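You operate a simulated robot arm through the tools that you are given. There is no shell and no other tool. Be economical: measure what you need, move in short steps, check, and stop when the job is done.

Carry out the task below with a simulated robot arm. There is one attempt and no reset: what you move stays moved.

TASK
Stir one level scoop of sugar into the oats in the orange bowl.
Fine: tall white scoop, struck on the ledge; wooden spoon, till evenly mixed; none spilt; scoop and spoon back where they were; the lid stays where it lies.

It is judged by the outcome, as a careful person would: the job done as asked, and still so three seconds after it is handed in. It fails if anything else is knocked over, pushed out of place, dropped, spilled or broken.

THE ROBOT
A 7-joint arm with a two-finger parallel gripper, fixed in place. Base frame: the origin is at the foot of the arm, x ahead of it, y to its left, z up; the work surface is at about z = 0.909. Lengths are in m, angles in rad, forces in N, time in s.
With the tool pointing down near the work surface it reaches from about 0.3 to 0.68 m from the base axis. Its first joint turns from -1.152 to 1.152 rad. Payload 1.57 kg.
Tool frame: the origin (TCP) lies between the finger pads and is the grasp point; the fingertips stand 0.03 m ahead of it; z points along the fingers, y is the line along which they close. The gripper opens to 0.11 m. The fingers are 0.024 m wide and 0.012 m thick; the gripper's body (0.048 by 0.112 m) begins 0.078 m behind the TCP.
Orientation is told as [roll, pitch, yaw] about the base's x, y, z axes, in that order, counted from this pose: with the fingers straight down and closing along the base's y, the tool's x points along the base's -x, its y along +y and its z along -z.

THE INTERFACE
- The arm moves only by the tool send_rows. Its argument "series" is a list of rows, each a list of 3 entries, a list of its own where there are three numbers: the shift along the tool's x, y, z in units of 40 mm (1.0 is 40 mm), then the turn, a rotation vector about the tool's x, y, z in units of 6 degrees (1.0 is 6 degrees), then the finger opening in m, from 0 to 0.11. In form: [[[tx, ty, tz], [rx, ry, rz], claw], ...]. A call has 1 to 12 rows; each row shifts and turns the commanded pose from where the row before left it, along the tool's axes as they then stand. A call with a number of a shift or a turn outside -1 to 1 is refused whole. A row lasts 0.2 s, in which the tool goes at most 0.05 m and 0.15 rad; a call with a longer step from one row to the next is refused whole, and so is a gripper value outside its range. A pose out of reach is approached as far as the arm can. The call stops where the force on the tool passes 70 N (or 10 N more than at its start, if that is more) or the arm is blocked; 0.2 s more then pass. The fingers move at their own pace (about 0.108 m/s each) and stop on an object; they squeeze with about 26 N. The grip force told is the motor's: it shows also when the fingers shut on nothing. Time passes only in rows, and 0.2 s behind the last, so rows that do not move let the fingers close. It gives the time, the measured TCP pose, the force on the tool (base axes), the opening and the grip force at its end, in the units of the frame above (readings bear some noise).
- Cameras (640 x 400 px; columns grow to the right, rows downward): "scene" is fixed at [0.1556, -0.3733, 1.4177]; the picture's right is [0.78, -0.62, 0.00], its down [-0.30, -0.38, -0.88] and it looks along [0.55, 0.69, -0.48] (base axes); focal length 348 px, centre (320, 200). "wrist" rides on the gripper at [-0.036, 0, -0.08] in the tool frame; the picture's right is [0.00, -1.00, 0.00], its down [0.97, 0.00, -0.24] and it looks along [0.24, 0.00, 0.97] (tool axes); focal length 218 px, centre (320, 200).
- camera(camera): a new picture of that camera. No time passes.
- locate(camera, pixels): there is no depth. For up to 12 entries [column, row, z] of the newest picture of that camera ("zoom" is the newest enlarged one), the place [x, y] in the base frame at which the ray of that pixel passes the height z, good to about 0.002 m, but the place of the scene camera against the robot may be out by one fixed shift of up to 0.025 m in any direction. No time passes.
- zoom(camera, box): a new picture of the part [left, top, right, bottom] of that camera's present view, enlarged. No time passes.
- sign_off(): hands the job in; it is judged then, once.

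Work in short steps. Measure before you move; look again where a grasp or a placing could have gone wrong, and mend it. You have 80 turns and 46 pictures in all, the two below and enlarged ones among them. Open the gripper and draw the arm clear of the work before you hand the job in, unless the task says otherwise; then end with one line.

The tools are called after "Request:" as name(argument=value, ...) on one line, values as JSON. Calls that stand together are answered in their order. send_rows: Moves the arm, as the interface text tells. Its arguments: {"type":"object","properties":{"series":{"type":"array","items":{"type":"array"}}},"required":["series"]} The other tools are called the same way: camera (camera) takes a picture; locate (camera, pixels) gives the place at which the rays of pixels pass given heights; zoom (camera, box) takes an enlarged picture of a part of a camera's view; sign_off () hands the job in.

At the start:

```text
time: 0.0
tcp_pos: [0.4263, 0.018, 1.2682]
tcp_rot: [0.0, -0.001, 0.001]
force: [-0.1, 0.9, 1.2]
grip_width: 0.1099
grip_force: 0.1
```

scene: 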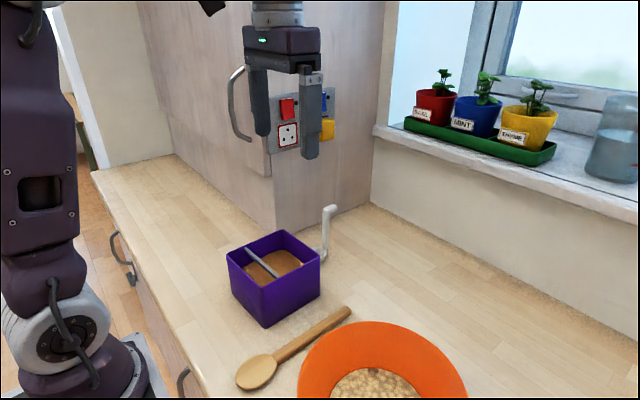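
wrist: 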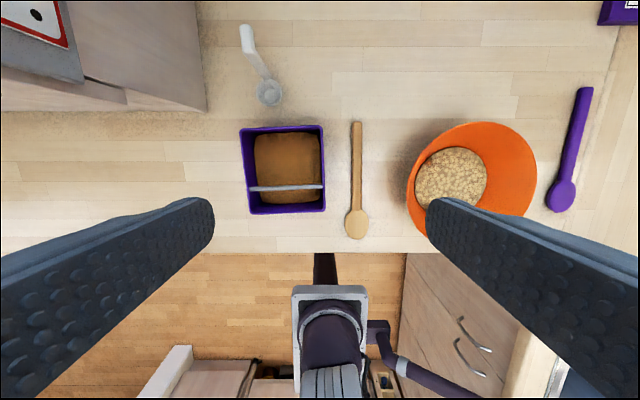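

The white scoop stands behind the purple sugar box, the wooden spoon lies between the box and the bowl. I enlarge the views for measuring.

Request:
zoom(camera="wrist", box=[220, 0, 380, 100])

Request:
zoom(camera="scene", box=[200, 180, 400, 305])

Request:
zoom(camera="wrist", box=[220, 100, 412, 220])

```text
4.00 times, centred on (300, 50) of wrist
```

zoom: 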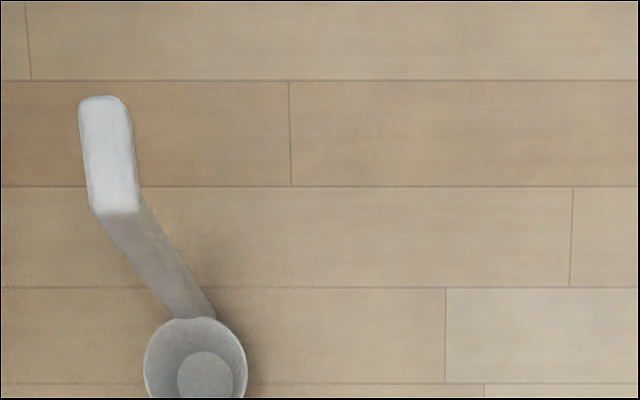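

```text
3.20 times, centred on (300, 242) of scene
```

zoom: 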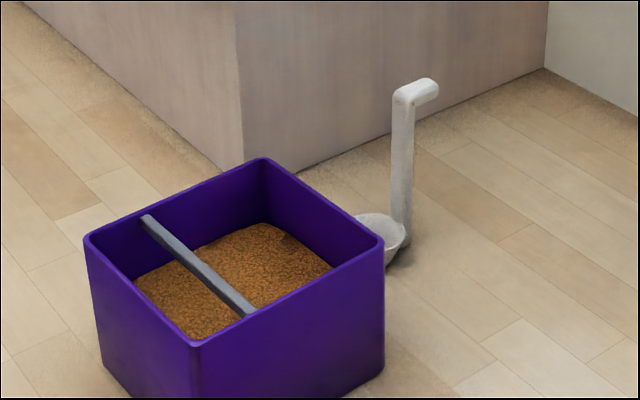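

```text
3.33 times, centred on (316, 160) of wrist
```

zoom: 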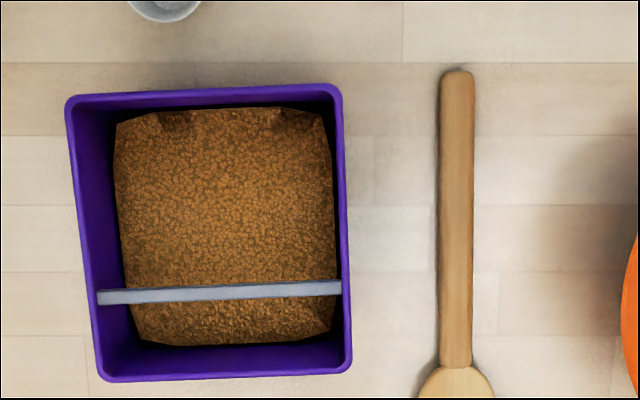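

Now I measure the scoop, box and spoon at candidate heights in both views.

Request:
locate(camera="wrist", pixels=[[245.8, 24, 1.02], [245.8, 24, 1.05], [249.5, 53, 1.02], [249.5, 53, 1.05], [267, 79, 0.91], [267, 79, 0.94], [257, 92, 0.94], [281.5, 92, 0.94], [268, 104.5, 0.94], [271, 94, 0.91], [240, 128, 1.0], [326, 213, 1.0]])

Request:
locate(camera="scene", pixels=[[325, 210, 1.02], [325, 210, 1.05], [325, 256, 0.91], [325, 256, 0.94], [335.5, 206, 1.02], [335.5, 206, 1.05], [226, 255, 1.0], [260.5, 288, 1.0], [320, 258, 1.0], [282.5, 230, 1.0], [282.5, 230, 0.98], [260.5, 288, 0.98]])

Request:
locate(camera="zoom", pixels=[[68, 97, 1.0], [340, 86, 1.0], [350, 372, 1.0], [100, 380, 1.0], [100, 297, 0.99], [340, 288, 0.99], [457, 72, 0.92], [457, 360, 0.92], [116, 120, 0.95], [332, 120, 0.95], [330, 320, 0.95], [140, 340, 0.95]])

```text
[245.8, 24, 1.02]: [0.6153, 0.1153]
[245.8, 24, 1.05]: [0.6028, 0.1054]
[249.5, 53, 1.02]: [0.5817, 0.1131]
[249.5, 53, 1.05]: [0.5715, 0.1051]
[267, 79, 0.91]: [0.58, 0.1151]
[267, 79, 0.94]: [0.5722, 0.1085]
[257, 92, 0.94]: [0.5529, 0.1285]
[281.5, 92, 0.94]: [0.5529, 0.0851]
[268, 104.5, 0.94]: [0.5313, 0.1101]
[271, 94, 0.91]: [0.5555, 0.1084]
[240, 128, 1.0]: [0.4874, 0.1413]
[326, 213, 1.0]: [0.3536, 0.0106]
```

```text
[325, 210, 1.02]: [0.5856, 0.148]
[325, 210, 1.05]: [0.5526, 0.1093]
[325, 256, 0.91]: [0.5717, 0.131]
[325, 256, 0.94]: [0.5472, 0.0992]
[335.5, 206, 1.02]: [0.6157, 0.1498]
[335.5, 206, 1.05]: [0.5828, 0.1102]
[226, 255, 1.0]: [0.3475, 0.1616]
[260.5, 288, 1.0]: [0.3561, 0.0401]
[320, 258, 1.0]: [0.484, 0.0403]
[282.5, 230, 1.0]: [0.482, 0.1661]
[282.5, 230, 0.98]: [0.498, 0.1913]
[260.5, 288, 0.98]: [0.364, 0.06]
```

```text
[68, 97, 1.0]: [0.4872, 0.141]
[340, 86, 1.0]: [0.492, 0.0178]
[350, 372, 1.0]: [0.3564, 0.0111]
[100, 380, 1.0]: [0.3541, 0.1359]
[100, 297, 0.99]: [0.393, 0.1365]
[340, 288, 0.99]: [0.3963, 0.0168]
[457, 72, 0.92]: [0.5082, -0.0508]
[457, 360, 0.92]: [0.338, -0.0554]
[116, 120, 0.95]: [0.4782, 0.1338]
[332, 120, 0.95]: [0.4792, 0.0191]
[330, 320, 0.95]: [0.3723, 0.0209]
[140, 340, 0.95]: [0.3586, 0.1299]
```

Handle seems vertical at about (0.572, 0.107) with top near z≈1.05. I check the cabinet clearance, then shift toward the scoop for a second viewpoint.

Request:
locate(camera="wrist", pixels=[[207, 111, 0.91], [200, 0, 1.2], [75, 20, 1.2], [125, 95, 1.05], [407, 180, 0.98], [537, 165, 0.98], [470, 123, 0.98], [440, 180, 0.95], [356, 239, 0.91], [368, 225, 0.91], [345, 225, 0.91], [356, 207, 0.92]])

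Request:
send_rows(series=[[[-0.7, 0.7, 0], [0, 0, 0], 0.11], [[-0.5, 0.7, 0], [0, 0, 0], 0.11], [[0, 0.7, 0.5], [0, 0, 0], 0.11]])

Request:
camera(camera="wrist")

```text
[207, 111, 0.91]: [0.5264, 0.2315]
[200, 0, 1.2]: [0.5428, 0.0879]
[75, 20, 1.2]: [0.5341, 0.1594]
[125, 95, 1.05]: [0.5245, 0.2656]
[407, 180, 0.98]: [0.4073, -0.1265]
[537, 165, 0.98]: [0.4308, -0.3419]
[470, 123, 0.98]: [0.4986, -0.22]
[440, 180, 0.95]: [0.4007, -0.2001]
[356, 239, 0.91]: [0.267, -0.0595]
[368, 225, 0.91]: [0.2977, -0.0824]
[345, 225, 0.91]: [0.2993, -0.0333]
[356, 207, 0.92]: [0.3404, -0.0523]
```

```text
time: 0.8
tcp_pos: [0.4743, 0.1032, 1.248]
tcp_rot: [0.0, 0.0, -0.001]
force: [-0.8, 0.1, 0.4]
grip_width: 0.1098
grip_force: 0.0
```

```text
40 pictures are left
```

wrist: 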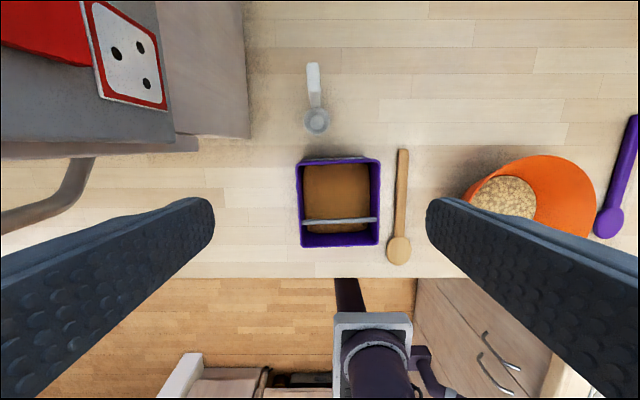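

Request:
zoom(camera="wrist", box=[270, 55, 398, 135])

Request:
zoom(camera="wrist", box=[280, 145, 440, 245])

```text
5.00 times, centred on (334, 95) of wrist
```

zoom: 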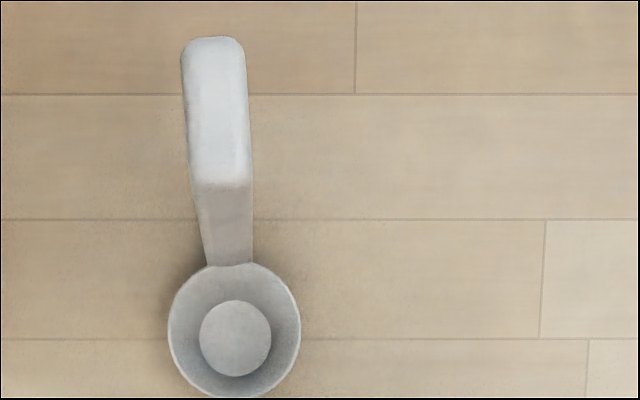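

```text
4.00 times, centred on (360, 195) of wrist
```

zoom: 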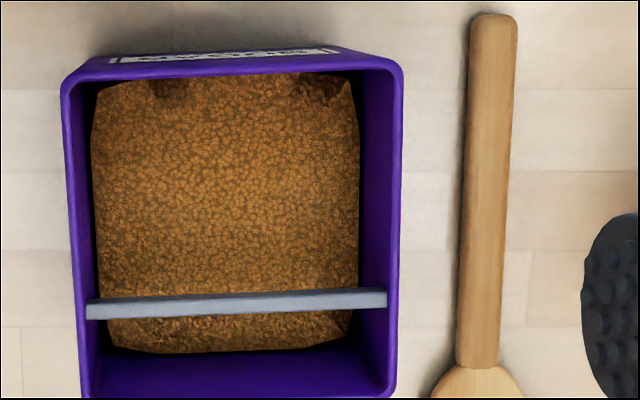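

Request:
locate(camera="wrist", pixels=[[312.6, 63, 1.02], [312.6, 63, 1.05], [314.4, 92, 1.02], [314.4, 92, 1.05], [316, 107.4, 0.91], [316, 107.4, 0.94], [303.6, 121, 0.94], [330.2, 121, 0.94], [317, 134.6, 0.94], [317, 122.6, 0.91], [295.5, 165, 1.0], [380.7, 160.5, 1.0]])

Request:
locate(camera="zoom", pixels=[[62, 80, 0.98], [403, 62, 0.98], [397, 392, 1.0], [397, 392, 0.98], [86, 308, 0.99], [386, 298, 0.99], [86, 308, 0.97], [386, 298, 0.97], [92, 90, 0.95], [358, 90, 0.95], [495, 15, 0.92], [478, 364, 0.92]])

```text
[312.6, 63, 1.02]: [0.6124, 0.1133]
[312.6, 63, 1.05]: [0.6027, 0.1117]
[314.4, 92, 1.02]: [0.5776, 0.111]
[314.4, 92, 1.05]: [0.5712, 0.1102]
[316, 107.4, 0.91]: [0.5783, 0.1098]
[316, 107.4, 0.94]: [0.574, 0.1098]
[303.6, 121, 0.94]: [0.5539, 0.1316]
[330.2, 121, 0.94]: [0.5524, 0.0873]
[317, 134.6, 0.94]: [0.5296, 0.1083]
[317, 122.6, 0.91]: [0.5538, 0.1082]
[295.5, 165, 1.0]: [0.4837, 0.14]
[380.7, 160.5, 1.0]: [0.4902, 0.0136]
```

```text
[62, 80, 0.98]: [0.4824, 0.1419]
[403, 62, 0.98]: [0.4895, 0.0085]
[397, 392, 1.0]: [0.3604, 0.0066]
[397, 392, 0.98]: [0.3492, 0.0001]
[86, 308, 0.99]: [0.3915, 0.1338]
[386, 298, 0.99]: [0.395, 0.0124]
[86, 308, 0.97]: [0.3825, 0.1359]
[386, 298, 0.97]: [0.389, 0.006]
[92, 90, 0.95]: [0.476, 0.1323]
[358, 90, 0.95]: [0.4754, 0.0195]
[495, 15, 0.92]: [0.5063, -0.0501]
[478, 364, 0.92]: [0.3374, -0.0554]
```

Box rim ≈1.01, ledge bar at x≈0.397 near z≈1.0, sugar ≈0.95; scoop hook at x 0.571–0.603, y≈0.1105, top ≈1.04. I move above the scoop hook with fingers half open.

Request:
send_rows(series=[[[-0.9, 0.19, 0], [0, 0, 0], 0.06], [[-0.9, 0, 0.3], [0, 0, 0], 0.06], [[-0.9, 0, 0.6], [0, 0, 0], 0.06], [[0, 0, 0.9], [0, 0, 0], 0.06], [[0, 0, 0.9], [0, 0, 0], 0.06], [[0, 0, 0.4], [0, 0, 0], 0.06], [[0, 0, 0], [0, 0, 0], 0.06]])

Request:
camera(camera="wrist")

Request:
zoom(camera="scene", box=[220, 100, 420, 225])

```text
time: 2.4
tcp_pos: [0.5773, 0.112, 1.1247]
tcp_rot: [-0.001, -0.001, 0.0]
force: [-0.3, 0.2, 0.2]
grip_width: 0.0599
grip_force: 0.0
out of reach, approached as far as the arm can: row 3
```

```text
37 pictures are left
```

wrist: 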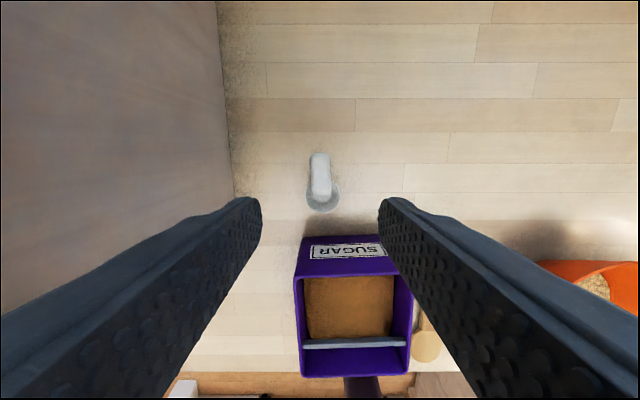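

```text
3.20 times, centred on (320, 162) of scene
```

zoom: 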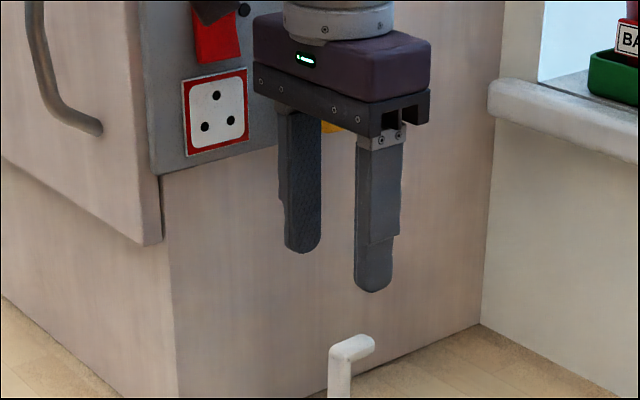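

Request:
locate(camera="wrist", pixels=[[319, 153, 1.04], [321, 198, 1.04], [310, 175, 1.04], [331, 175, 1.04], [322, 212, 0.935], [295, 279, 1.01], [412, 275, 1.01], [303, 345, 1.0], [407, 342, 1.0]])

Request:
send_rows(series=[[[0, 0, 0.9], [0, 0, 0], 0.06], [[0, 0, 0.9], [0, 0, 0], 0.06], [[0, 0, 0.3], [0, 0, 0], 0.06], [[0, 0, 0], [0, 0, 0], 0.06]])

Request:
camera(camera="wrist")

Request:
zoom(camera="scene", box=[260, 150, 420, 250])

```text
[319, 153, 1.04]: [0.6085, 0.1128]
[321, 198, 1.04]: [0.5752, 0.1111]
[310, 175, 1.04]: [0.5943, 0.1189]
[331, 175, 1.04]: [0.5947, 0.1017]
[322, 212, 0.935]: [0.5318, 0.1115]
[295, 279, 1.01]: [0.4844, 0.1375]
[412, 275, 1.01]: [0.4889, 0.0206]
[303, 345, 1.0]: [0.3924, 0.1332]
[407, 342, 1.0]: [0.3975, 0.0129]
```

```text
time: 3.4
tcp_pos: [0.5768, 0.1129, 1.0399]
tcp_rot: [0.001, 0.0, 0.0]
force: [0.2, -0.1, -0.6]
grip_width: 0.0603
grip_force: 0.0
```

```text
35 pictures are left
```

wrist: 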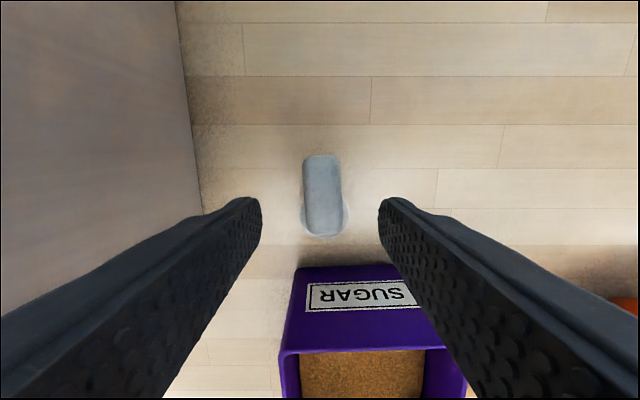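

```text
4.00 times, centred on (340, 200) of scene
```

zoom: 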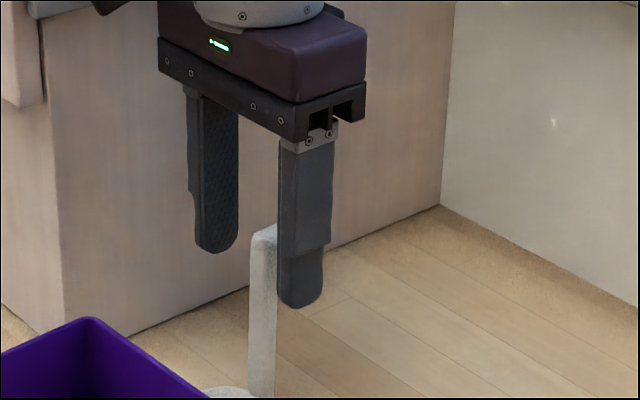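

Request:
send_rows(series=[[[-0.1, -0.03, 0.15], [0, 0, 0], 0.06], [[0, 0, 0.15], [0, 0, 0], 0.06], [[0, 0, 0], [0, 0, 0], 0.06]])

Request:
send_rows(series=[[[0, 0, 0], [0, 0, 0], 0.02], [[0, 0, 0], [0, 0, 0], 0.0], [[0, 0, 0], [0, 0, 0], 0.0], [[0, 0, 0], [0, 0, 0], 0.0]])

Request:
camera(camera="wrist")

```text
time: 4.2
tcp_pos: [0.5818, 0.1114, 1.0297]
tcp_rot: [-0.001, -0.001, 0.0]
force: [0.3, 0.0, 0.0]
grip_width: 0.0599
grip_force: 0.1
```

```text
time: 5.2
tcp_pos: [0.5812, 0.1111, 1.0304]
tcp_rot: [0.0, 0.0, 0.0]
force: [-0.4, -0.3, -0.1]
grip_width: 0.0157
grip_force: 25.9
```

```text
33 pictures are left
```

wrist: 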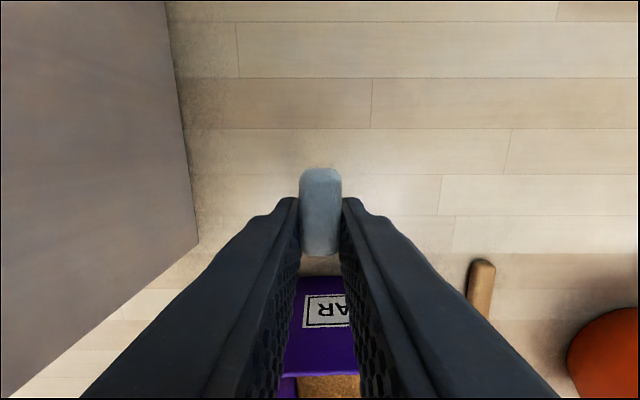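

Grasped at width 0.0157. I lift it up and then back over the box.

Request:
send_rows(series=[[[0, 0, -0.4], [0, 0, 0], 0.0], [[0, 0, -0.8], [0, 0, 0], 0.0], [[0, 0, -0.8], [0, 0, 0], 0.0], [[0, 0, -0.7], [0, 0, 0], 0.0], [[0.2, 0, -0.7], [0, 0, 0], 0.0], [[0.3, 0, -0.5], [0, 0, 0], 0.0], [[0, 0, 0], [0, 0, 0], 0.0]])

Request:
camera(camera="scene")

```text
time: 6.8
tcp_pos: [0.5624, 0.1091, 1.1857]
tcp_rot: [0.001, 0.002, -0.001]
force: [0.3, 0.7, 0.0]
grip_width: 0.0154
grip_force: 25.9
```

```text
32 pictures are left
```

scene: 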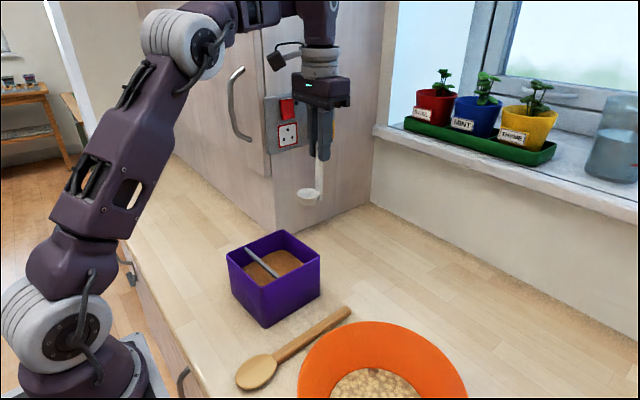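

Scoop held. I move over the box and tilt the mouth 30° toward the robot, still above the rim.

Request:
send_rows(series=[[[0.9, -0.2, 0], [0, 0, 0], 0.0], [[0.9, -0.2, 0], [0, 0, 0], 0.0], [[0.9, -0.2, 0], [0, 0, 0], 0.0], [[0.85, -0.2, 0], [0, 0, 0], 0.0], [[0, 0, 0], [0, -1, 0], 0.0], [[0, 0, 0], [0, -1, 0], 0.0], [[0, 0, 0], [0, -1, 0], 0.0], [[0, 0, 0], [0, -1, 0], 0.0], [[0, 0, 0], [0, -1, 0], 0.0], [[0, 0, 0], [0, 0, 0], 0.0]])

Request:
zoom(camera="scene", box=[180, 160, 380, 285])

Request:
camera(camera="wrist")

```text
time: 9.0
tcp_pos: [0.4199, 0.0787, 1.1865]
tcp_rot: [0.001, -0.527, 0.002]
force: [0.2, -0.5, -1.6]
grip_width: 0.0156
grip_force: 26.6
```

```text
3.20 times, centred on (280, 222) of scene
```

zoom: 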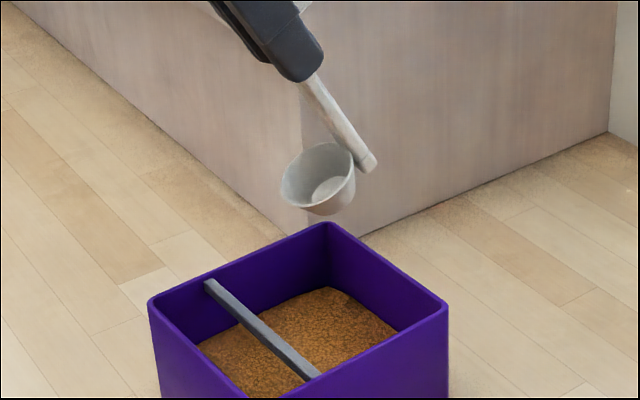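

```text
30 pictures are left
```

wrist: 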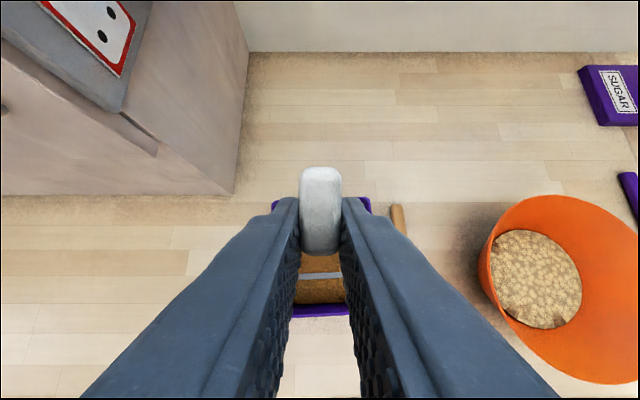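

Cup sits where computed; its handle foot is the farthest +x point. I shift 15 mm back and lower to just above the sugar, then look.

Request:
send_rows(series=[[[0.325, 0, -0.19], [0, 0, 0], 0.0], [[0.333, 0, 0.576], [0, 0, 0], 0.0], [[0.333, 0, 0.576], [0, 0, 0], 0.0], [[0.333, 0, 0.576], [0, 0, 0], 0.0], [[0.333, 0, 0.576], [0, 0, 0], 0.0], [[0, 0, 0], [0, 0, 0], 0.0]])

Request:
zoom(camera="scene", box=[200, 190, 360, 290])

```text
time: 10.4
tcp_pos: [0.4051, 0.0779, 1.0853]
tcp_rot: [0.004, -0.525, -0.001]
force: [0.0, 0.3, -0.5]
grip_width: 0.0156
grip_force: 25.6
out of reach, approached as far as the arm can: row 5
```

```text
4.00 times, centred on (280, 240) of scene
```

zoom: 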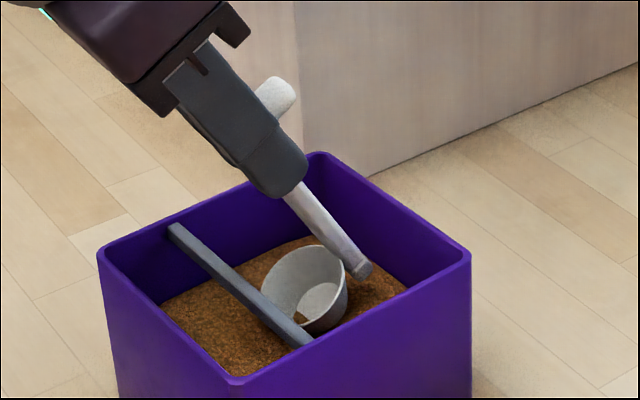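

At 30° the arm is at its reach limit, so I ease to 18° tilt and plunge into the sugar slowly.

Request:
send_rows(series=[[[-0.25, 0, 0.197], [0, 1, 0], 0.0], [[-0.27, 0, 0.169], [0, 1, 0], 0.0], [[0, 0, 0], [0, 0, 0], 0.0], [[0.077, 0, 0.238], [0, 0, 0], 0.0], [[0.077, 0, 0.238], [0, 0, 0], 0.0], [[0, 0, 0], [0, 0, 0], 0.0]])

Request:
zoom(camera="scene", box=[200, 190, 360, 290])

```text
time: 11.8
tcp_pos: [0.4301, 0.0805, 1.0638]
tcp_rot: [0.001, -0.313, 0.001]
force: [-0.3, -0.6, -0.6]
grip_width: 0.0157
grip_force: 25.7
```

```text
4.00 times, centred on (280, 240) of scene
```

zoom: 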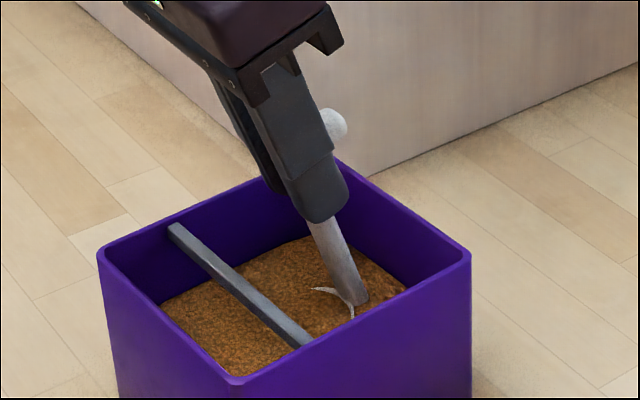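

Rim is nearly buried. One more step down, then level out while pushing a little forward.

Request:
send_rows(series=[[[0.06, 0, 0.18], [0, 0, 0], 0.0], [[0, 0, 0], [0, 0, 0], 0.0], [[-0.199, 0, 0.091], [0, 1, 0], 0.0], [[-0.199, 0, 0.09], [0, 1, 0], 0.0], [[-0.203, 0, 0.09], [0, 1, 0], 0.0], [[0, 0, 0], [0, 0, 0], 0.0], [[0, 0, 0], [0, 0, 0], 0.0]])

Request:
zoom(camera="scene", box=[200, 190, 360, 290])

```text
time: 13.4
tcp_pos: [0.4553, 0.079, 1.0488]
tcp_rot: [0.0, 0.001, -0.002]
force: [-0.2, -0.6, -0.2]
grip_width: 0.0158
grip_force: 25.7
```

```text
4.00 times, centred on (280, 240) of scene
```

zoom: 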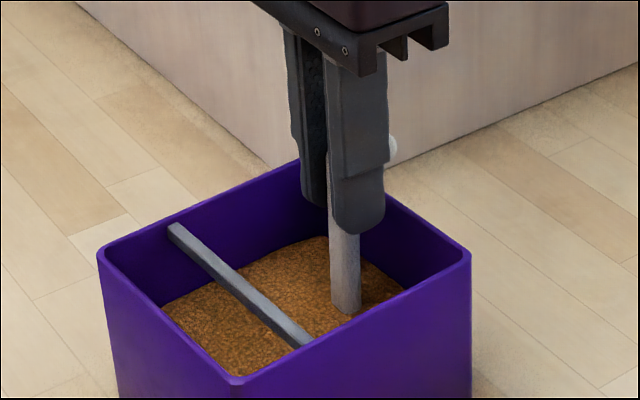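

Cup is buried and level. I raise it straight up (slightly back from the bar) and look.

Request:
send_rows(series=[[[-0.25, 0, -0.1], [0, 0, 0], 0.0], [[0, 0, -0.25], [0, 0, 0], 0.0], [[0, 0, -0.25], [0, 0, 0], 0.0], [[0, 0, 0], [0, 0, 0], 0.0]])

Request:
zoom(camera="scene", box=[200, 190, 360, 290])

```text
time: 14.4
tcp_pos: [0.4644, 0.079, 1.074]
tcp_rot: [0.0, 0.0, 0.002]
force: [-0.3, -0.1, 0.0]
grip_width: 0.0159
grip_force: 26.0
```

```text
4.00 times, centred on (280, 240) of scene
```

zoom: 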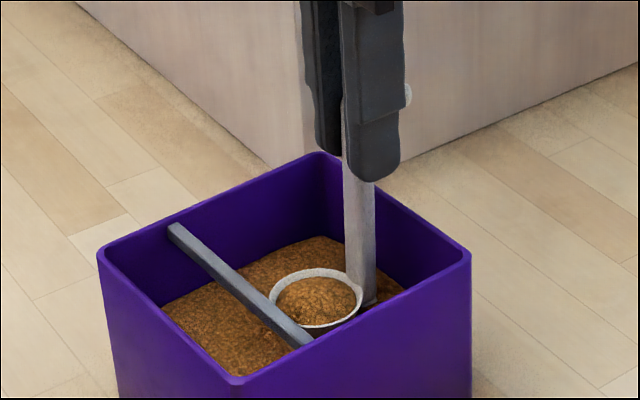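

Cup is heaped. I slip the front rim under the bar and feel upward for the bar's underside.

Request:
send_rows(series=[[[0.25, 0, 0], [0, 0, 0], 0.0], [[0.25, 0, 0], [0, 0, 0], 0.0], [[0, 0, -0.075], [0, 0, 0], 0.0], [[0, 0, 0], [0, 0, 0], 0.0]])

Request:
zoom(camera="scene", box=[220, 210, 340, 285])

```text
time: 15.4
tcp_pos: [0.4446, 0.0787, 1.0774]
tcp_rot: [0.001, 0.0, 0.0]
force: [0.6, 0.4, -0.7]
grip_width: 0.0158
grip_force: 25.9
```

```text
5.33 times, centred on (280, 248) of scene
```

zoom: 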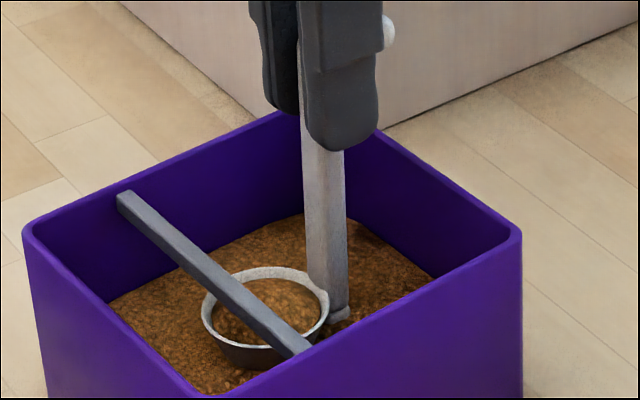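

Request:
send_rows(series=[[[0, 0, -0.05], [0, 0, 0], 0.0], [[0, 0, -0.05], [0, 0, 0], 0.0], [[0, 0, 0], [0, 0, 0], 0.0]])

Request:
zoom(camera="scene", box=[220, 210, 340, 285])

```text
time: 16.2
tcp_pos: [0.4466, 0.0778, 1.081]
tcp_rot: [0.001, -0.001, 0.001]
force: [0.2, -0.4, 0.1]
grip_width: 0.0158
grip_force: 25.8
```

```text
5.33 times, centred on (280, 248) of scene
```

zoom: 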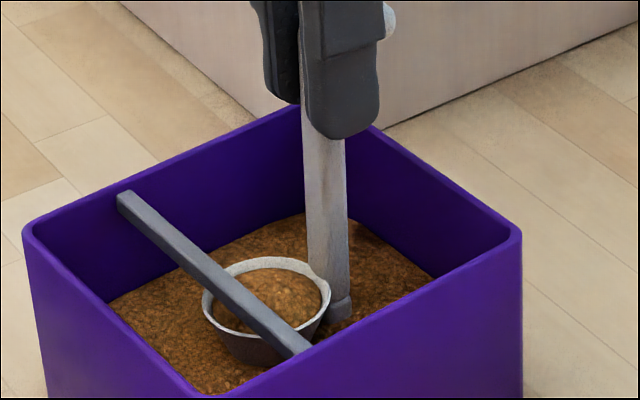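

Request:
locate(camera="zoom", pixels=[[267, 297, 0.986], [127, 190, 1.0], [308, 344, 1.0], [118, 209, 0.99], [290, 356, 0.99], [118, 209, 1.0], [290, 356, 1.0], [118, 196, 1.0], [297, 344, 1.0]])

```text
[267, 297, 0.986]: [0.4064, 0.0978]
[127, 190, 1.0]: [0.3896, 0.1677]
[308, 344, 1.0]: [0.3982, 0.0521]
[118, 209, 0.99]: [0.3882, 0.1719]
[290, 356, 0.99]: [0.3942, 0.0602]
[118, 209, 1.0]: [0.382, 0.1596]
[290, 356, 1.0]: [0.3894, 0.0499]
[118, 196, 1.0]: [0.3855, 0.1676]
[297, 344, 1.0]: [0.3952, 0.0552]
```

Request:
send_rows(series=[[[0, 0, -0.05], [0, 0, 0], 0.0], [[0, 0, -0.05], [0, 0, 0], 0.0], [[0, 0, -0.05], [0, 0, 0], 0.0], [[0, 0, 0], [0, 0, 0], 0.0]])

Request:
send_rows(series=[[[0, 0, -0.05], [0, 0, 0], 0.0], [[0, 0, 0], [0, 0, 0], 0.0]])

Request:
zoom(camera="scene", box=[220, 210, 340, 285])

```text
time: 17.2
tcp_pos: [0.4458, 0.0787, 1.087]
tcp_rot: [0.001, 0.001, 0.001]
force: [-0.1, -0.2, -1.0]
grip_width: 0.0157
grip_force: 26.1
```

```text
time: 17.8
tcp_pos: [0.4442, 0.0808, 1.0893]
tcp_rot: [-0.001, 0.001, 0.001]
force: [0.5, 0.4, -0.5]
grip_width: 0.0161
grip_force: 26.7
```

```text
5.33 times, centred on (280, 248) of scene
```

zoom: 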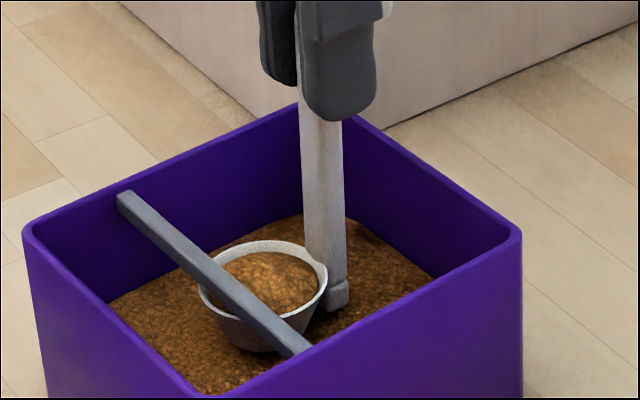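

Request:
send_rows(series=[[[0, 0, -0.05], [0, 0, 0], 0.0], [[0, 0, 0], [0, 0, 0], 0.0]])

Request:
send_rows(series=[[[0, 0, -0.05], [0, 0, 0], 0.0], [[0, 0, 0], [0, 0, 0], 0.0]])

Request:
zoom(camera="scene", box=[230, 215, 326, 275])

```text
time: 18.4
tcp_pos: [0.4438, 0.0805, 1.0896]
tcp_rot: [-0.002, 0.001, 0.002]
force: [0.1, 0.1, -0.9]
grip_width: 0.0156
grip_force: 25.8
```

```text
time: 19.0
tcp_pos: [0.4439, 0.0794, 1.0939]
tcp_rot: [-0.001, 0.0, 0.001]
force: [0.3, 0.5, -0.2]
grip_width: 0.0156
grip_force: 26.0
```

```text
6.67 times, centred on (278, 245) of scene
```

zoom: 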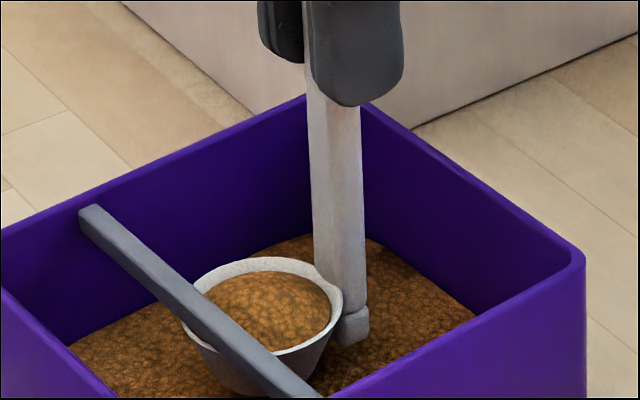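

Request:
send_rows(series=[[[0, 0, -0.04], [0, 0, 0], 0.0], [[0, 0, 0], [0, 0, 0], 0.0]])

Request:
send_rows(series=[[[0, 0, -0.04], [0, 0, 0], 0.0], [[0, 0, 0], [0, 0, 0], 0.0]])

Request:
zoom(camera="scene", box=[230, 215, 326, 275])

```text
time: 19.6
tcp_pos: [0.4447, 0.0795, 1.0936]
tcp_rot: [0.0, 0.002, 0.0]
force: [-0.1, -0.4, -5.8]
grip_width: 0.0158
grip_force: 25.5
```

```text
time: 20.2
tcp_pos: [0.4442, 0.0795, 1.097]
tcp_rot: [0.0, 0.001, 0.002]
force: [0.0, -0.1, -6.7]
grip_width: 0.0157
grip_force: 26.4
```

```text
6.67 times, centred on (278, 245) of scene
```

zoom: 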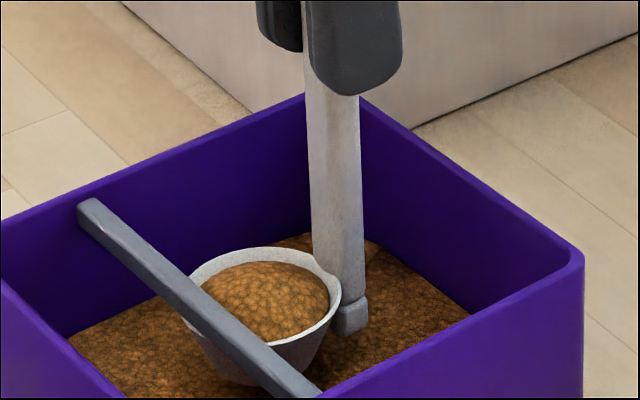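

Contact with the bar felt (−6 N). I back off 2.4 mm and slide the cup under the bar up to the handle.

Request:
send_rows(series=[[[0, 0, 0.06], [0, 0, 0], 0.0], [[0, 0, 0], [0, 0, 0], 0.0]])

Request:
send_rows(series=[[[0.15, 0, 0], [0, 0, 0], 0.0], [[0.15, 0, 0], [0, 0, 0], 0.0], [[0.15, 0, 0], [0, 0, 0], 0.0], [[0.1, 0, 0], [0, 0, 0], 0.0], [[0.05, 0, 0], [0, 0, 0], 0.0], [[0, 0, 0], [0, 0, 0], 0.0]])

Request:
zoom(camera="scene", box=[210, 210, 330, 285])

```text
time: 20.8
tcp_pos: [0.4455, 0.0782, 1.0935]
tcp_rot: [-0.001, 0.001, -0.002]
force: [0.1, 0.2, -0.6]
grip_width: 0.0158
grip_force: 26.1
```

```text
time: 22.2
tcp_pos: [0.4209, 0.0785, 1.0942]
tcp_rot: [0.0, -0.001, -0.001]
force: [-0.9, -1.3, -0.5]
grip_width: 0.0157
grip_force: 25.9
```

```text
5.33 times, centred on (270, 248) of scene
```

zoom: 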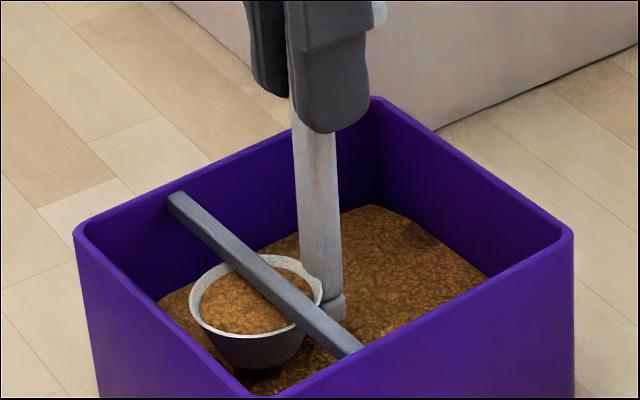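

The sugar left of the bar looks cut. I slide a few mm more until the handle nears the bar.

Request:
send_rows(series=[[[0.1, 0, 0], [0, 0, 0], 0.0], [[0.08, 0, 0], [0, 0, 0], 0.0], [[0, 0, 0], [0, 0, 0], 0.0]])

Request:
zoom(camera="scene", box=[210, 210, 330, 285])

```text
time: 23.0
tcp_pos: [0.4134, 0.0792, 1.0926]
tcp_rot: [0.001, 0.0, -0.001]
force: [0.8, 0.7, 0.4]
grip_width: 0.0154
grip_force: 26.3
```

```text
5.33 times, centred on (270, 248) of scene
```

zoom: 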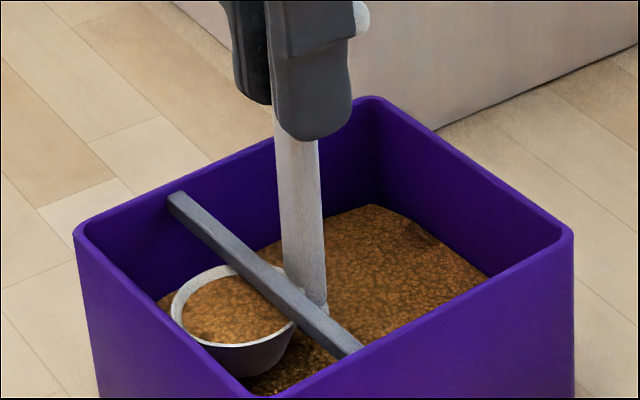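

Struck all the way to the handle. I slide back the same way and look at the cup.

Request:
send_rows(series=[[[-0.15, 0, 0], [0, 0, 0], 0.0], [[-0.2, 0, 0], [0, 0, 0], 0.0], [[-0.2, 0, 0], [0, 0, 0], 0.0], [[-0.2, 0, 0], [0, 0, 0], 0.0], [[-0.25, 0, 0], [0, 0, 0], 0.0], [[-0.25, 0, 0], [0, 0, 0], 0.0], [[-0.1, 0, 0], [0, 0, 0], 0.0], [[0, 0, 0], [0, 0, 0], 0.0]])

Request:
zoom(camera="scene", box=[230, 210, 350, 285])

```text
time: 24.8
tcp_pos: [0.4681, 0.0786, 1.0932]
tcp_rot: [0.0, 0.0, -0.001]
force: [-0.8, 0.6, -0.8]
grip_width: 0.0159
grip_force: 26.1
```

```text
5.33 times, centred on (290, 248) of scene
```

zoom: 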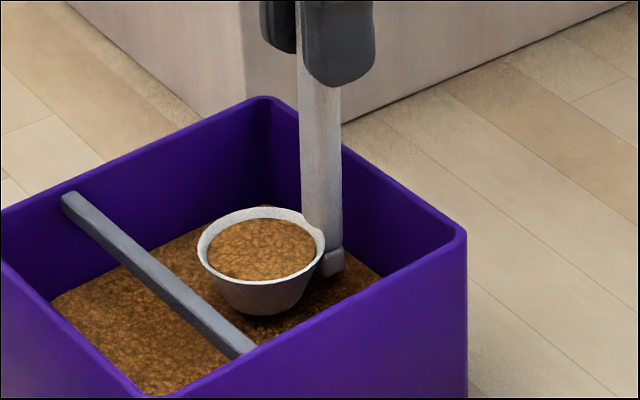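

Sugar is level. I lift slowly clear of the box and carry it toward the bowl.

Request:
send_rows(series=[[[0, 0, -0.25], [0, 0, 0], 0.0], [[0, 0, -0.5], [0, 0, 0], 0.0], [[0, 0, -0.5], [0, 0, 0], 0.0], [[0, 0, -0.5], [0, 0, 0], 0.0], [[0, 0, -0.5], [0, 0, 0], 0.0], [[0, -0.2, -0.25], [0, 0, 0], 0.0], [[0, -0.5, 0], [0, 0, 0], 0.0], [[0, -0.6, 0], [0, 0, 0], 0.0], [[0, -0.6, 0], [0, 0, 0], 0.0], [[0, -0.6, 0], [0, 0, 0], 0.0], [[0, -0.3, 0], [0, 0, 0], 0.0], [[0, 0, 0], [0, 0, 0], 0.0]])

Request:
camera(camera="wrist")

Request:
camera(camera="scene")

```text
time: 27.4
tcp_pos: [0.4676, -0.0329, 1.1941]
tcp_rot: [0.0, 0.003, 0.0]
force: [-1.3, 0.5, -0.2]
grip_width: 0.0156
grip_force: 26.5
```

```text
17 pictures are left
```

wrist: 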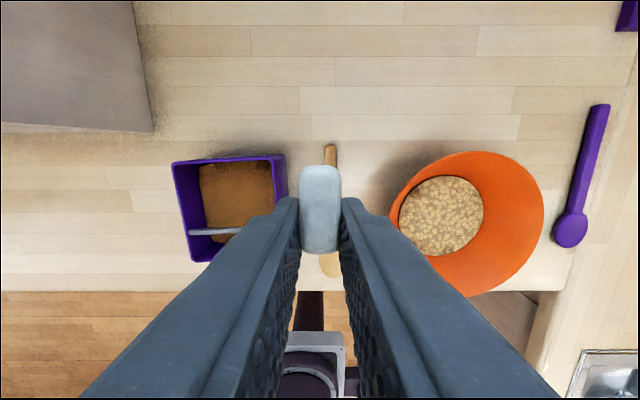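

```text
16 pictures are left
```

scene: 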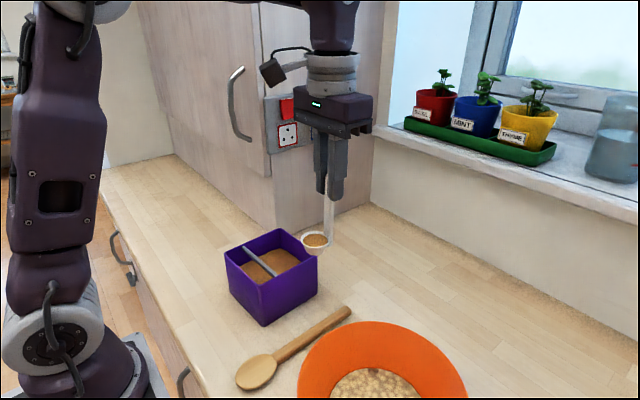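

Request:
locate(camera="wrist", pixels=[[389, 210, 1.0], [544, 215, 1.0], [470, 152, 1.0], [470, 296, 1.0], [389, 210, 1.03], [544, 215, 1.03], [470, 152, 1.03], [470, 296, 1.03], [399, 220, 0.95], [484, 215, 0.95], [441, 176, 0.95], [441, 256, 0.95]])

```text
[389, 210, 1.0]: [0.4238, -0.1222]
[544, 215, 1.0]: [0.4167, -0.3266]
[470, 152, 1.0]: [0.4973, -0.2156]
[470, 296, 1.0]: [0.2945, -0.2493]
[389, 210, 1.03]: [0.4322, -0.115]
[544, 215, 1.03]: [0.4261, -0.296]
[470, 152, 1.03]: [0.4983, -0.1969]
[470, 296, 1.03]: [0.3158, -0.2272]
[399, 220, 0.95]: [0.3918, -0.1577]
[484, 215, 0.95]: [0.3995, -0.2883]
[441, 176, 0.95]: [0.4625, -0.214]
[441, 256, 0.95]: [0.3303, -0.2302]
```

Bowl centre ≈ (0.396, −0.225), rim ≈ 1.0. I carry the scoop over the bowl at constant height, then will yaw it 90° so it can pour sideways.

Request:
send_rows(series=[[[0.1, -0.25, 0], [0, 0, 0], 0.0], [[0.17, -0.58, 0], [0, 0, 0], 0.0], [[0.17, -0.58, 0], [0, 0, 0], 0.0], [[0.17, -0.58, 0], [0, 0, 0], 0.0], [[0.17, -0.58, 0], [0, 0, 0], 0.0], [[0.17, -0.58, 0], [0, 0, 0], 0.0], [[0.17, -0.58, 0], [0, 0, 0], 0.0], [[0.17, -0.58, 0], [0, 0, 0], 0.0], [[0.17, -0.58, 0], [0, 0, 0], 0.0], [[0.17, -0.58, 0], [0, 0, 0], 0.0], [[0.17, -0.58, 0], [0, 0, 0], 0.0], [[0, 0, 0], [0, 0, 0], 0.0]])

Request:
send_rows(series=[[[0, 0, 0], [0, 0, 0.5], 0.0], [[0, 0, 0], [0, 0, 1], 0.0], [[0, 0, 0], [0, 0, 1], 0.0], [[0, 0, 0], [0, 0, 1], 0.0], [[0, 0, 0], [0, 0, 1], 0.0], [[0, 0, 0], [0, 0, 1], 0.0], [[0, 0, 0], [0, 0, 1], 0.0], [[0, 0, 0], [0, 0, 1], 0.0], [[0, 0, 0], [0, 0, 0.5], 0.0], [[0, 0, 0], [0, 0, 0], 0.0]])

Request:
send_rows(series=[[[0, 0, 0], [0, 0, 0.5], 0.0], [[0, 0, 0], [0, 0, 1], 0.0], [[0, 0, 0], [0, 0, 1], 0.0], [[0, 0, 0], [0, 0, 1], 0.0], [[0, 0, 0], [0, 0, 1], 0.0], [[0, 0, 0], [0, 0, 1], 0.0], [[0, 0, 0], [0, 0, 1], 0.0], [[0, 0, 0], [0, 0, 0.5], 0.0], [[0, 0, 0], [0, 0, 0], 0.0]])

Request:
camera(camera="wrist")

```text
time: 30.0
tcp_pos: [0.3952, -0.2757, 1.1932]
tcp_rot: [0.001, 0.002, -0.001]
force: [-0.5, 0.6, -0.6]
grip_width: 0.016
grip_force: 25.7
```

```text
time: 32.2
tcp_pos: [0.3959, -0.2752, 1.1934]
tcp_rot: [0.001, 0.0, -0.84]
force: [0.3, -1.1, -0.2]
grip_width: 0.0157
grip_force: 25.5
```

```text
time: 34.2
tcp_pos: [0.3961, -0.2744, 1.1938]
tcp_rot: [-0.001, 0.0, -1.572]
force: [-0.3, 0.0, -1.4]
grip_width: 0.0157
grip_force: 25.7
```

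```text
15 pictures are left
```

wrist: 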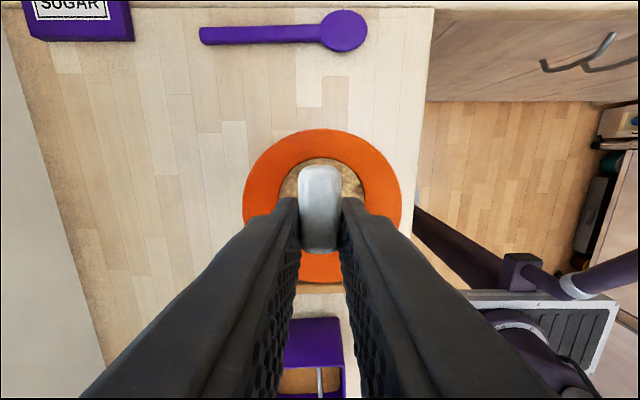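

Request:
locate(camera="wrist", pixels=[[243, 200, 1.0], [402, 200, 1.0], [322, 128, 1.0], [322, 284, 1.0], [243, 200, 0.98], [402, 200, 0.98], [322, 128, 0.98], [322, 284, 0.98], [280, 190, 0.95], [368, 190, 0.95], [320, 158, 0.95]])

```text
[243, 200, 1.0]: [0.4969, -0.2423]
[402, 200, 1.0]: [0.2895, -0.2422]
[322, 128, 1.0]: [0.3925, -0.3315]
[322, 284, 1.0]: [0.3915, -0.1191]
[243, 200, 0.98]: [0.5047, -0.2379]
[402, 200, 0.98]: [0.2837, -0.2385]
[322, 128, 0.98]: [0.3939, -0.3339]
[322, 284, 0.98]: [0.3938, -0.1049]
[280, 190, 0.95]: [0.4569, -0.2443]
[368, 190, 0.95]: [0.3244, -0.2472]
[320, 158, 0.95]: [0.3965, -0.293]
```

Bowl centre confirmed (0.393, −0.225). I lower 38 mm, then tilt about the pour lip, keeping it over the centre.

Request:
send_rows(series=[[[0, 0, 0.25], [0, 0, 0], 0.0], [[0, 0, 0.45], [0, 0, 0], 0.0], [[0, 0, 0.25], [0, 0, 0], 0.0], [[0, 0, 0], [0, 0, 0], 0.0], [[0.255, 0, -0.118], [0, -1, 0], 0.0], [[0.255, 0, -0.118], [0, -1, 0], 0.0], [[0.255, 0, -0.118], [0, -1, 0], 0.0], [[0.255, 0, -0.118], [0, -1, 0], 0.0], [[0.255, 0, -0.118], [0, -1, 0], 0.0], [[0, 0, 0], [0, 0, 0], 0.0]])

Request:
send_rows(series=[[[0.255, 0, -0.118], [0, -1, 0], 0.0], [[0.255, 0, -0.118], [0, -1, 0], 0.0], [[0.255, 0, -0.118], [0, -1, 0], 0.0], [[0.255, 0, -0.118], [0, -1, 0], 0.0], [[0.255, 0, -0.118], [0, -1, 0], 0.0], [[0, 0, 0], [0, 0, 0], 0.0]])

Request:
camera(camera="scene")

```text
time: 36.4
tcp_pos: [0.3953, -0.2209, 1.1678]
tcp_rot: [0.002, -0.524, -1.571]
force: [0.0, 1.5, 0.0]
grip_width: 0.0154
grip_force: 26.2
```

```text
time: 37.8
tcp_pos: [0.3954, -0.1666, 1.1517]
tcp_rot: [-0.002, -1.05, -1.572]
force: [0.5, -0.2, 0.6]
grip_width: 0.0156
grip_force: 26.2
```

```text
14 pictures are left
```

scene: 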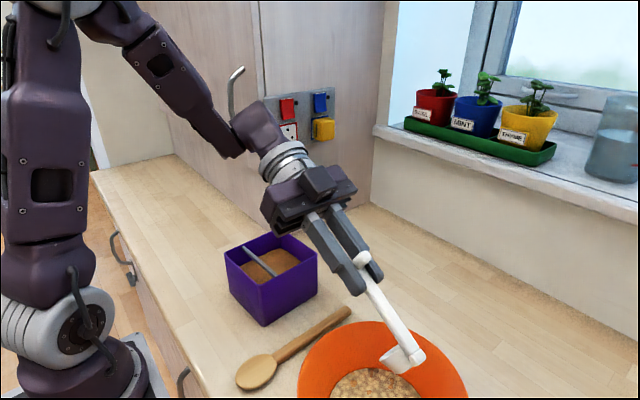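

The arm reaches easily. I continue to 90°.

Request:
send_rows(series=[[[0.255, 0, -0.118], [0, -1, 0], 0.0], [[0.255, 0, -0.118], [0, -1, 0], 0.0], [[0.255, 0, -0.118], [0, -1, 0], 0.0], [[0.255, 0, -0.118], [0, -1, 0], 0.0], [[0.255, 0, -0.118], [0, -1, 0], 0.0], [[0, 0, 0], [0, 0, 0], 0.0], [[0, 0, 0], [0, 0, 0], 0.0]])

Request:
camera(camera="scene")

```text
time: 39.4
tcp_pos: [0.395, -0.1297, 1.1117]
tcp_rot: [2.684, -1.572, 2.026]
force: [0.8, 0.0, -0.2]
grip_width: 0.0158
grip_force: 26.3
```

```text
13 pictures are left
```

scene: 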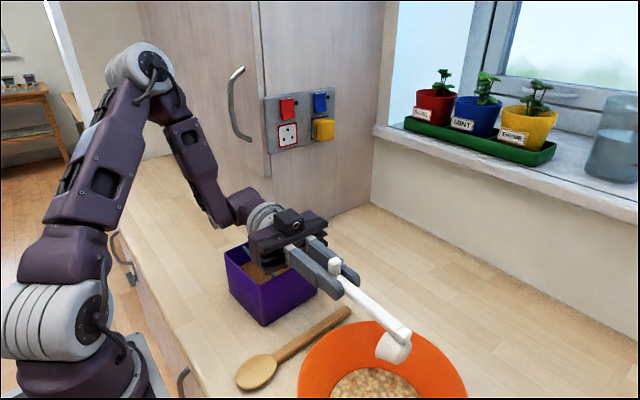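

Wrist now hovers over the box, so I raise 70 mm and tilt a further 18°, with a small shake to empty the cup.

Request:
send_rows(series=[[[-0.6, 0, 0], [0, 0, 0], 0.0], [[-0.6, 0, 0], [0, 0, 0], 0.0], [[-0.55, 0, 0], [0, 0, 0], 0.0], [[0.255, 0, -0.118], [0, -1, 0], 0.0], [[0.255, 0, -0.118], [0, -1, 0], 0.0], [[0.255, 0, -0.118], [0, -1, 0], 0.0], [[0, 0, 0], [0, 0, 0], 0.0], [[0, 0, 0], [0, 0, 0], 0.0]])

Request:
zoom(camera="scene", box=[220, 200, 540, 400])

```text
time: 41.2
tcp_pos: [0.3944, -0.1171, 1.1495]
tcp_rot: [3.142, -1.258, 1.57]
force: [0.0, -0.3, -0.3]
grip_width: 0.0156
grip_force: 25.3
```

```text
2.00 times, centred on (380, 300) of scene
```

zoom: 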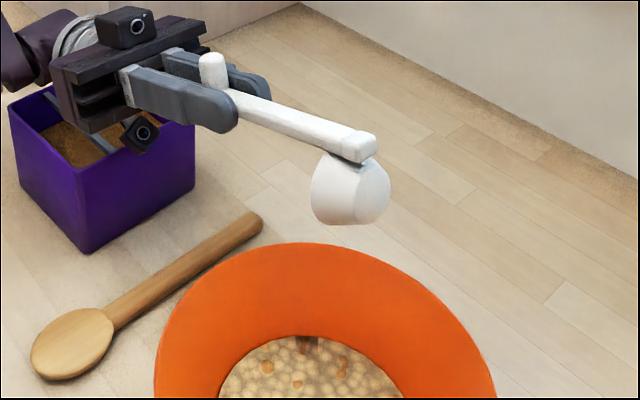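

Sugar is on the oats. I give a small shake and then tilt back upright.

Request:
send_rows(series=[[[0, 0, 0.15], [0, 0, 0], 0.0], [[0, 0, -0.15], [0, 0, 0], 0.0], [[0, 0, 0.15], [0, 0, 0], 0.0], [[0, 0, -0.15], [0, 0, 0], 0.0], [[0, 0, 0], [0, 0, 0], 0.0], [[-0.241, 0, 0.144], [0, 1, 0], 0.0], [[-0.241, 0, 0.144], [0, 1, 0], 0.0], [[-0.241, 0, 0.144], [0, 1, 0], 0.0], [[-0.241, 0, 0.144], [0, 1, 0], 0.0], [[-0.241, 0, 0.144], [0, 1, 0], 0.0], [[-0.241, 0, 0.144], [0, 1, 0], 0.0]])

Request:
send_rows(series=[[[-0.241, 0, 0.144], [0, 1, 0], 0.0], [[-0.241, 0, 0.144], [0, 1, 0], 0.0], [[-0.241, 0, 0.144], [0, 1, 0], 0.0], [[-0.241, 0, 0.144], [0, 1, 0], 0.0], [[-0.241, 0, 0.144], [0, 1, 0], 0.0], [[-0.241, 0, 0.144], [0, 1, 0], 0.0], [[-0.241, 0, 0.144], [0, 1, 0], 0.0], [[-0.241, 0, 0.144], [0, 1, 0], 0.0], [[-0.241, 0, 0.144], [0, 1, 0], 0.0], [[-0.241, 0, 0.144], [0, 1, 0], 0.0], [[-0.241, 0, 0.144], [0, 1, 0], 0.0], [[-0.241, 0, 0.144], [0, 1, 0], 0.0]])

Request:
zoom(camera="scene", box=[220, 200, 540, 400])

```text
time: 43.6
tcp_pos: [0.3949, -0.1498, 1.208]
tcp_rot: [-0.001, -1.254, -1.569]
force: [0.7, -0.3, -0.2]
grip_width: 0.0155
grip_force: 26.3
```

```text
time: 46.2
tcp_pos: [0.3954, -0.2768, 1.2247]
tcp_rot: [0.001, 0.001, -1.571]
force: [0.1, -0.7, -1.1]
grip_width: 0.0156
grip_force: 26.0
```

```text
2.00 times, centred on (380, 300) of scene
```

zoom: 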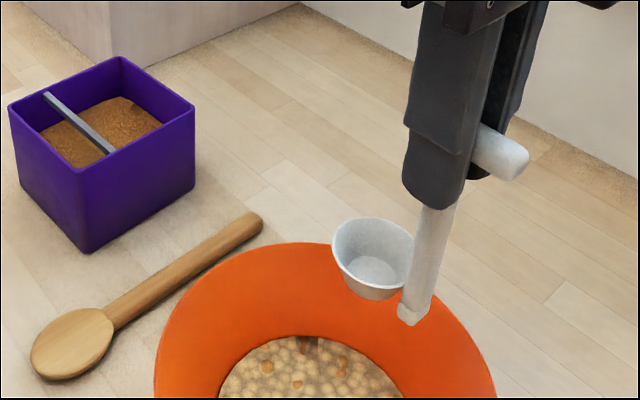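

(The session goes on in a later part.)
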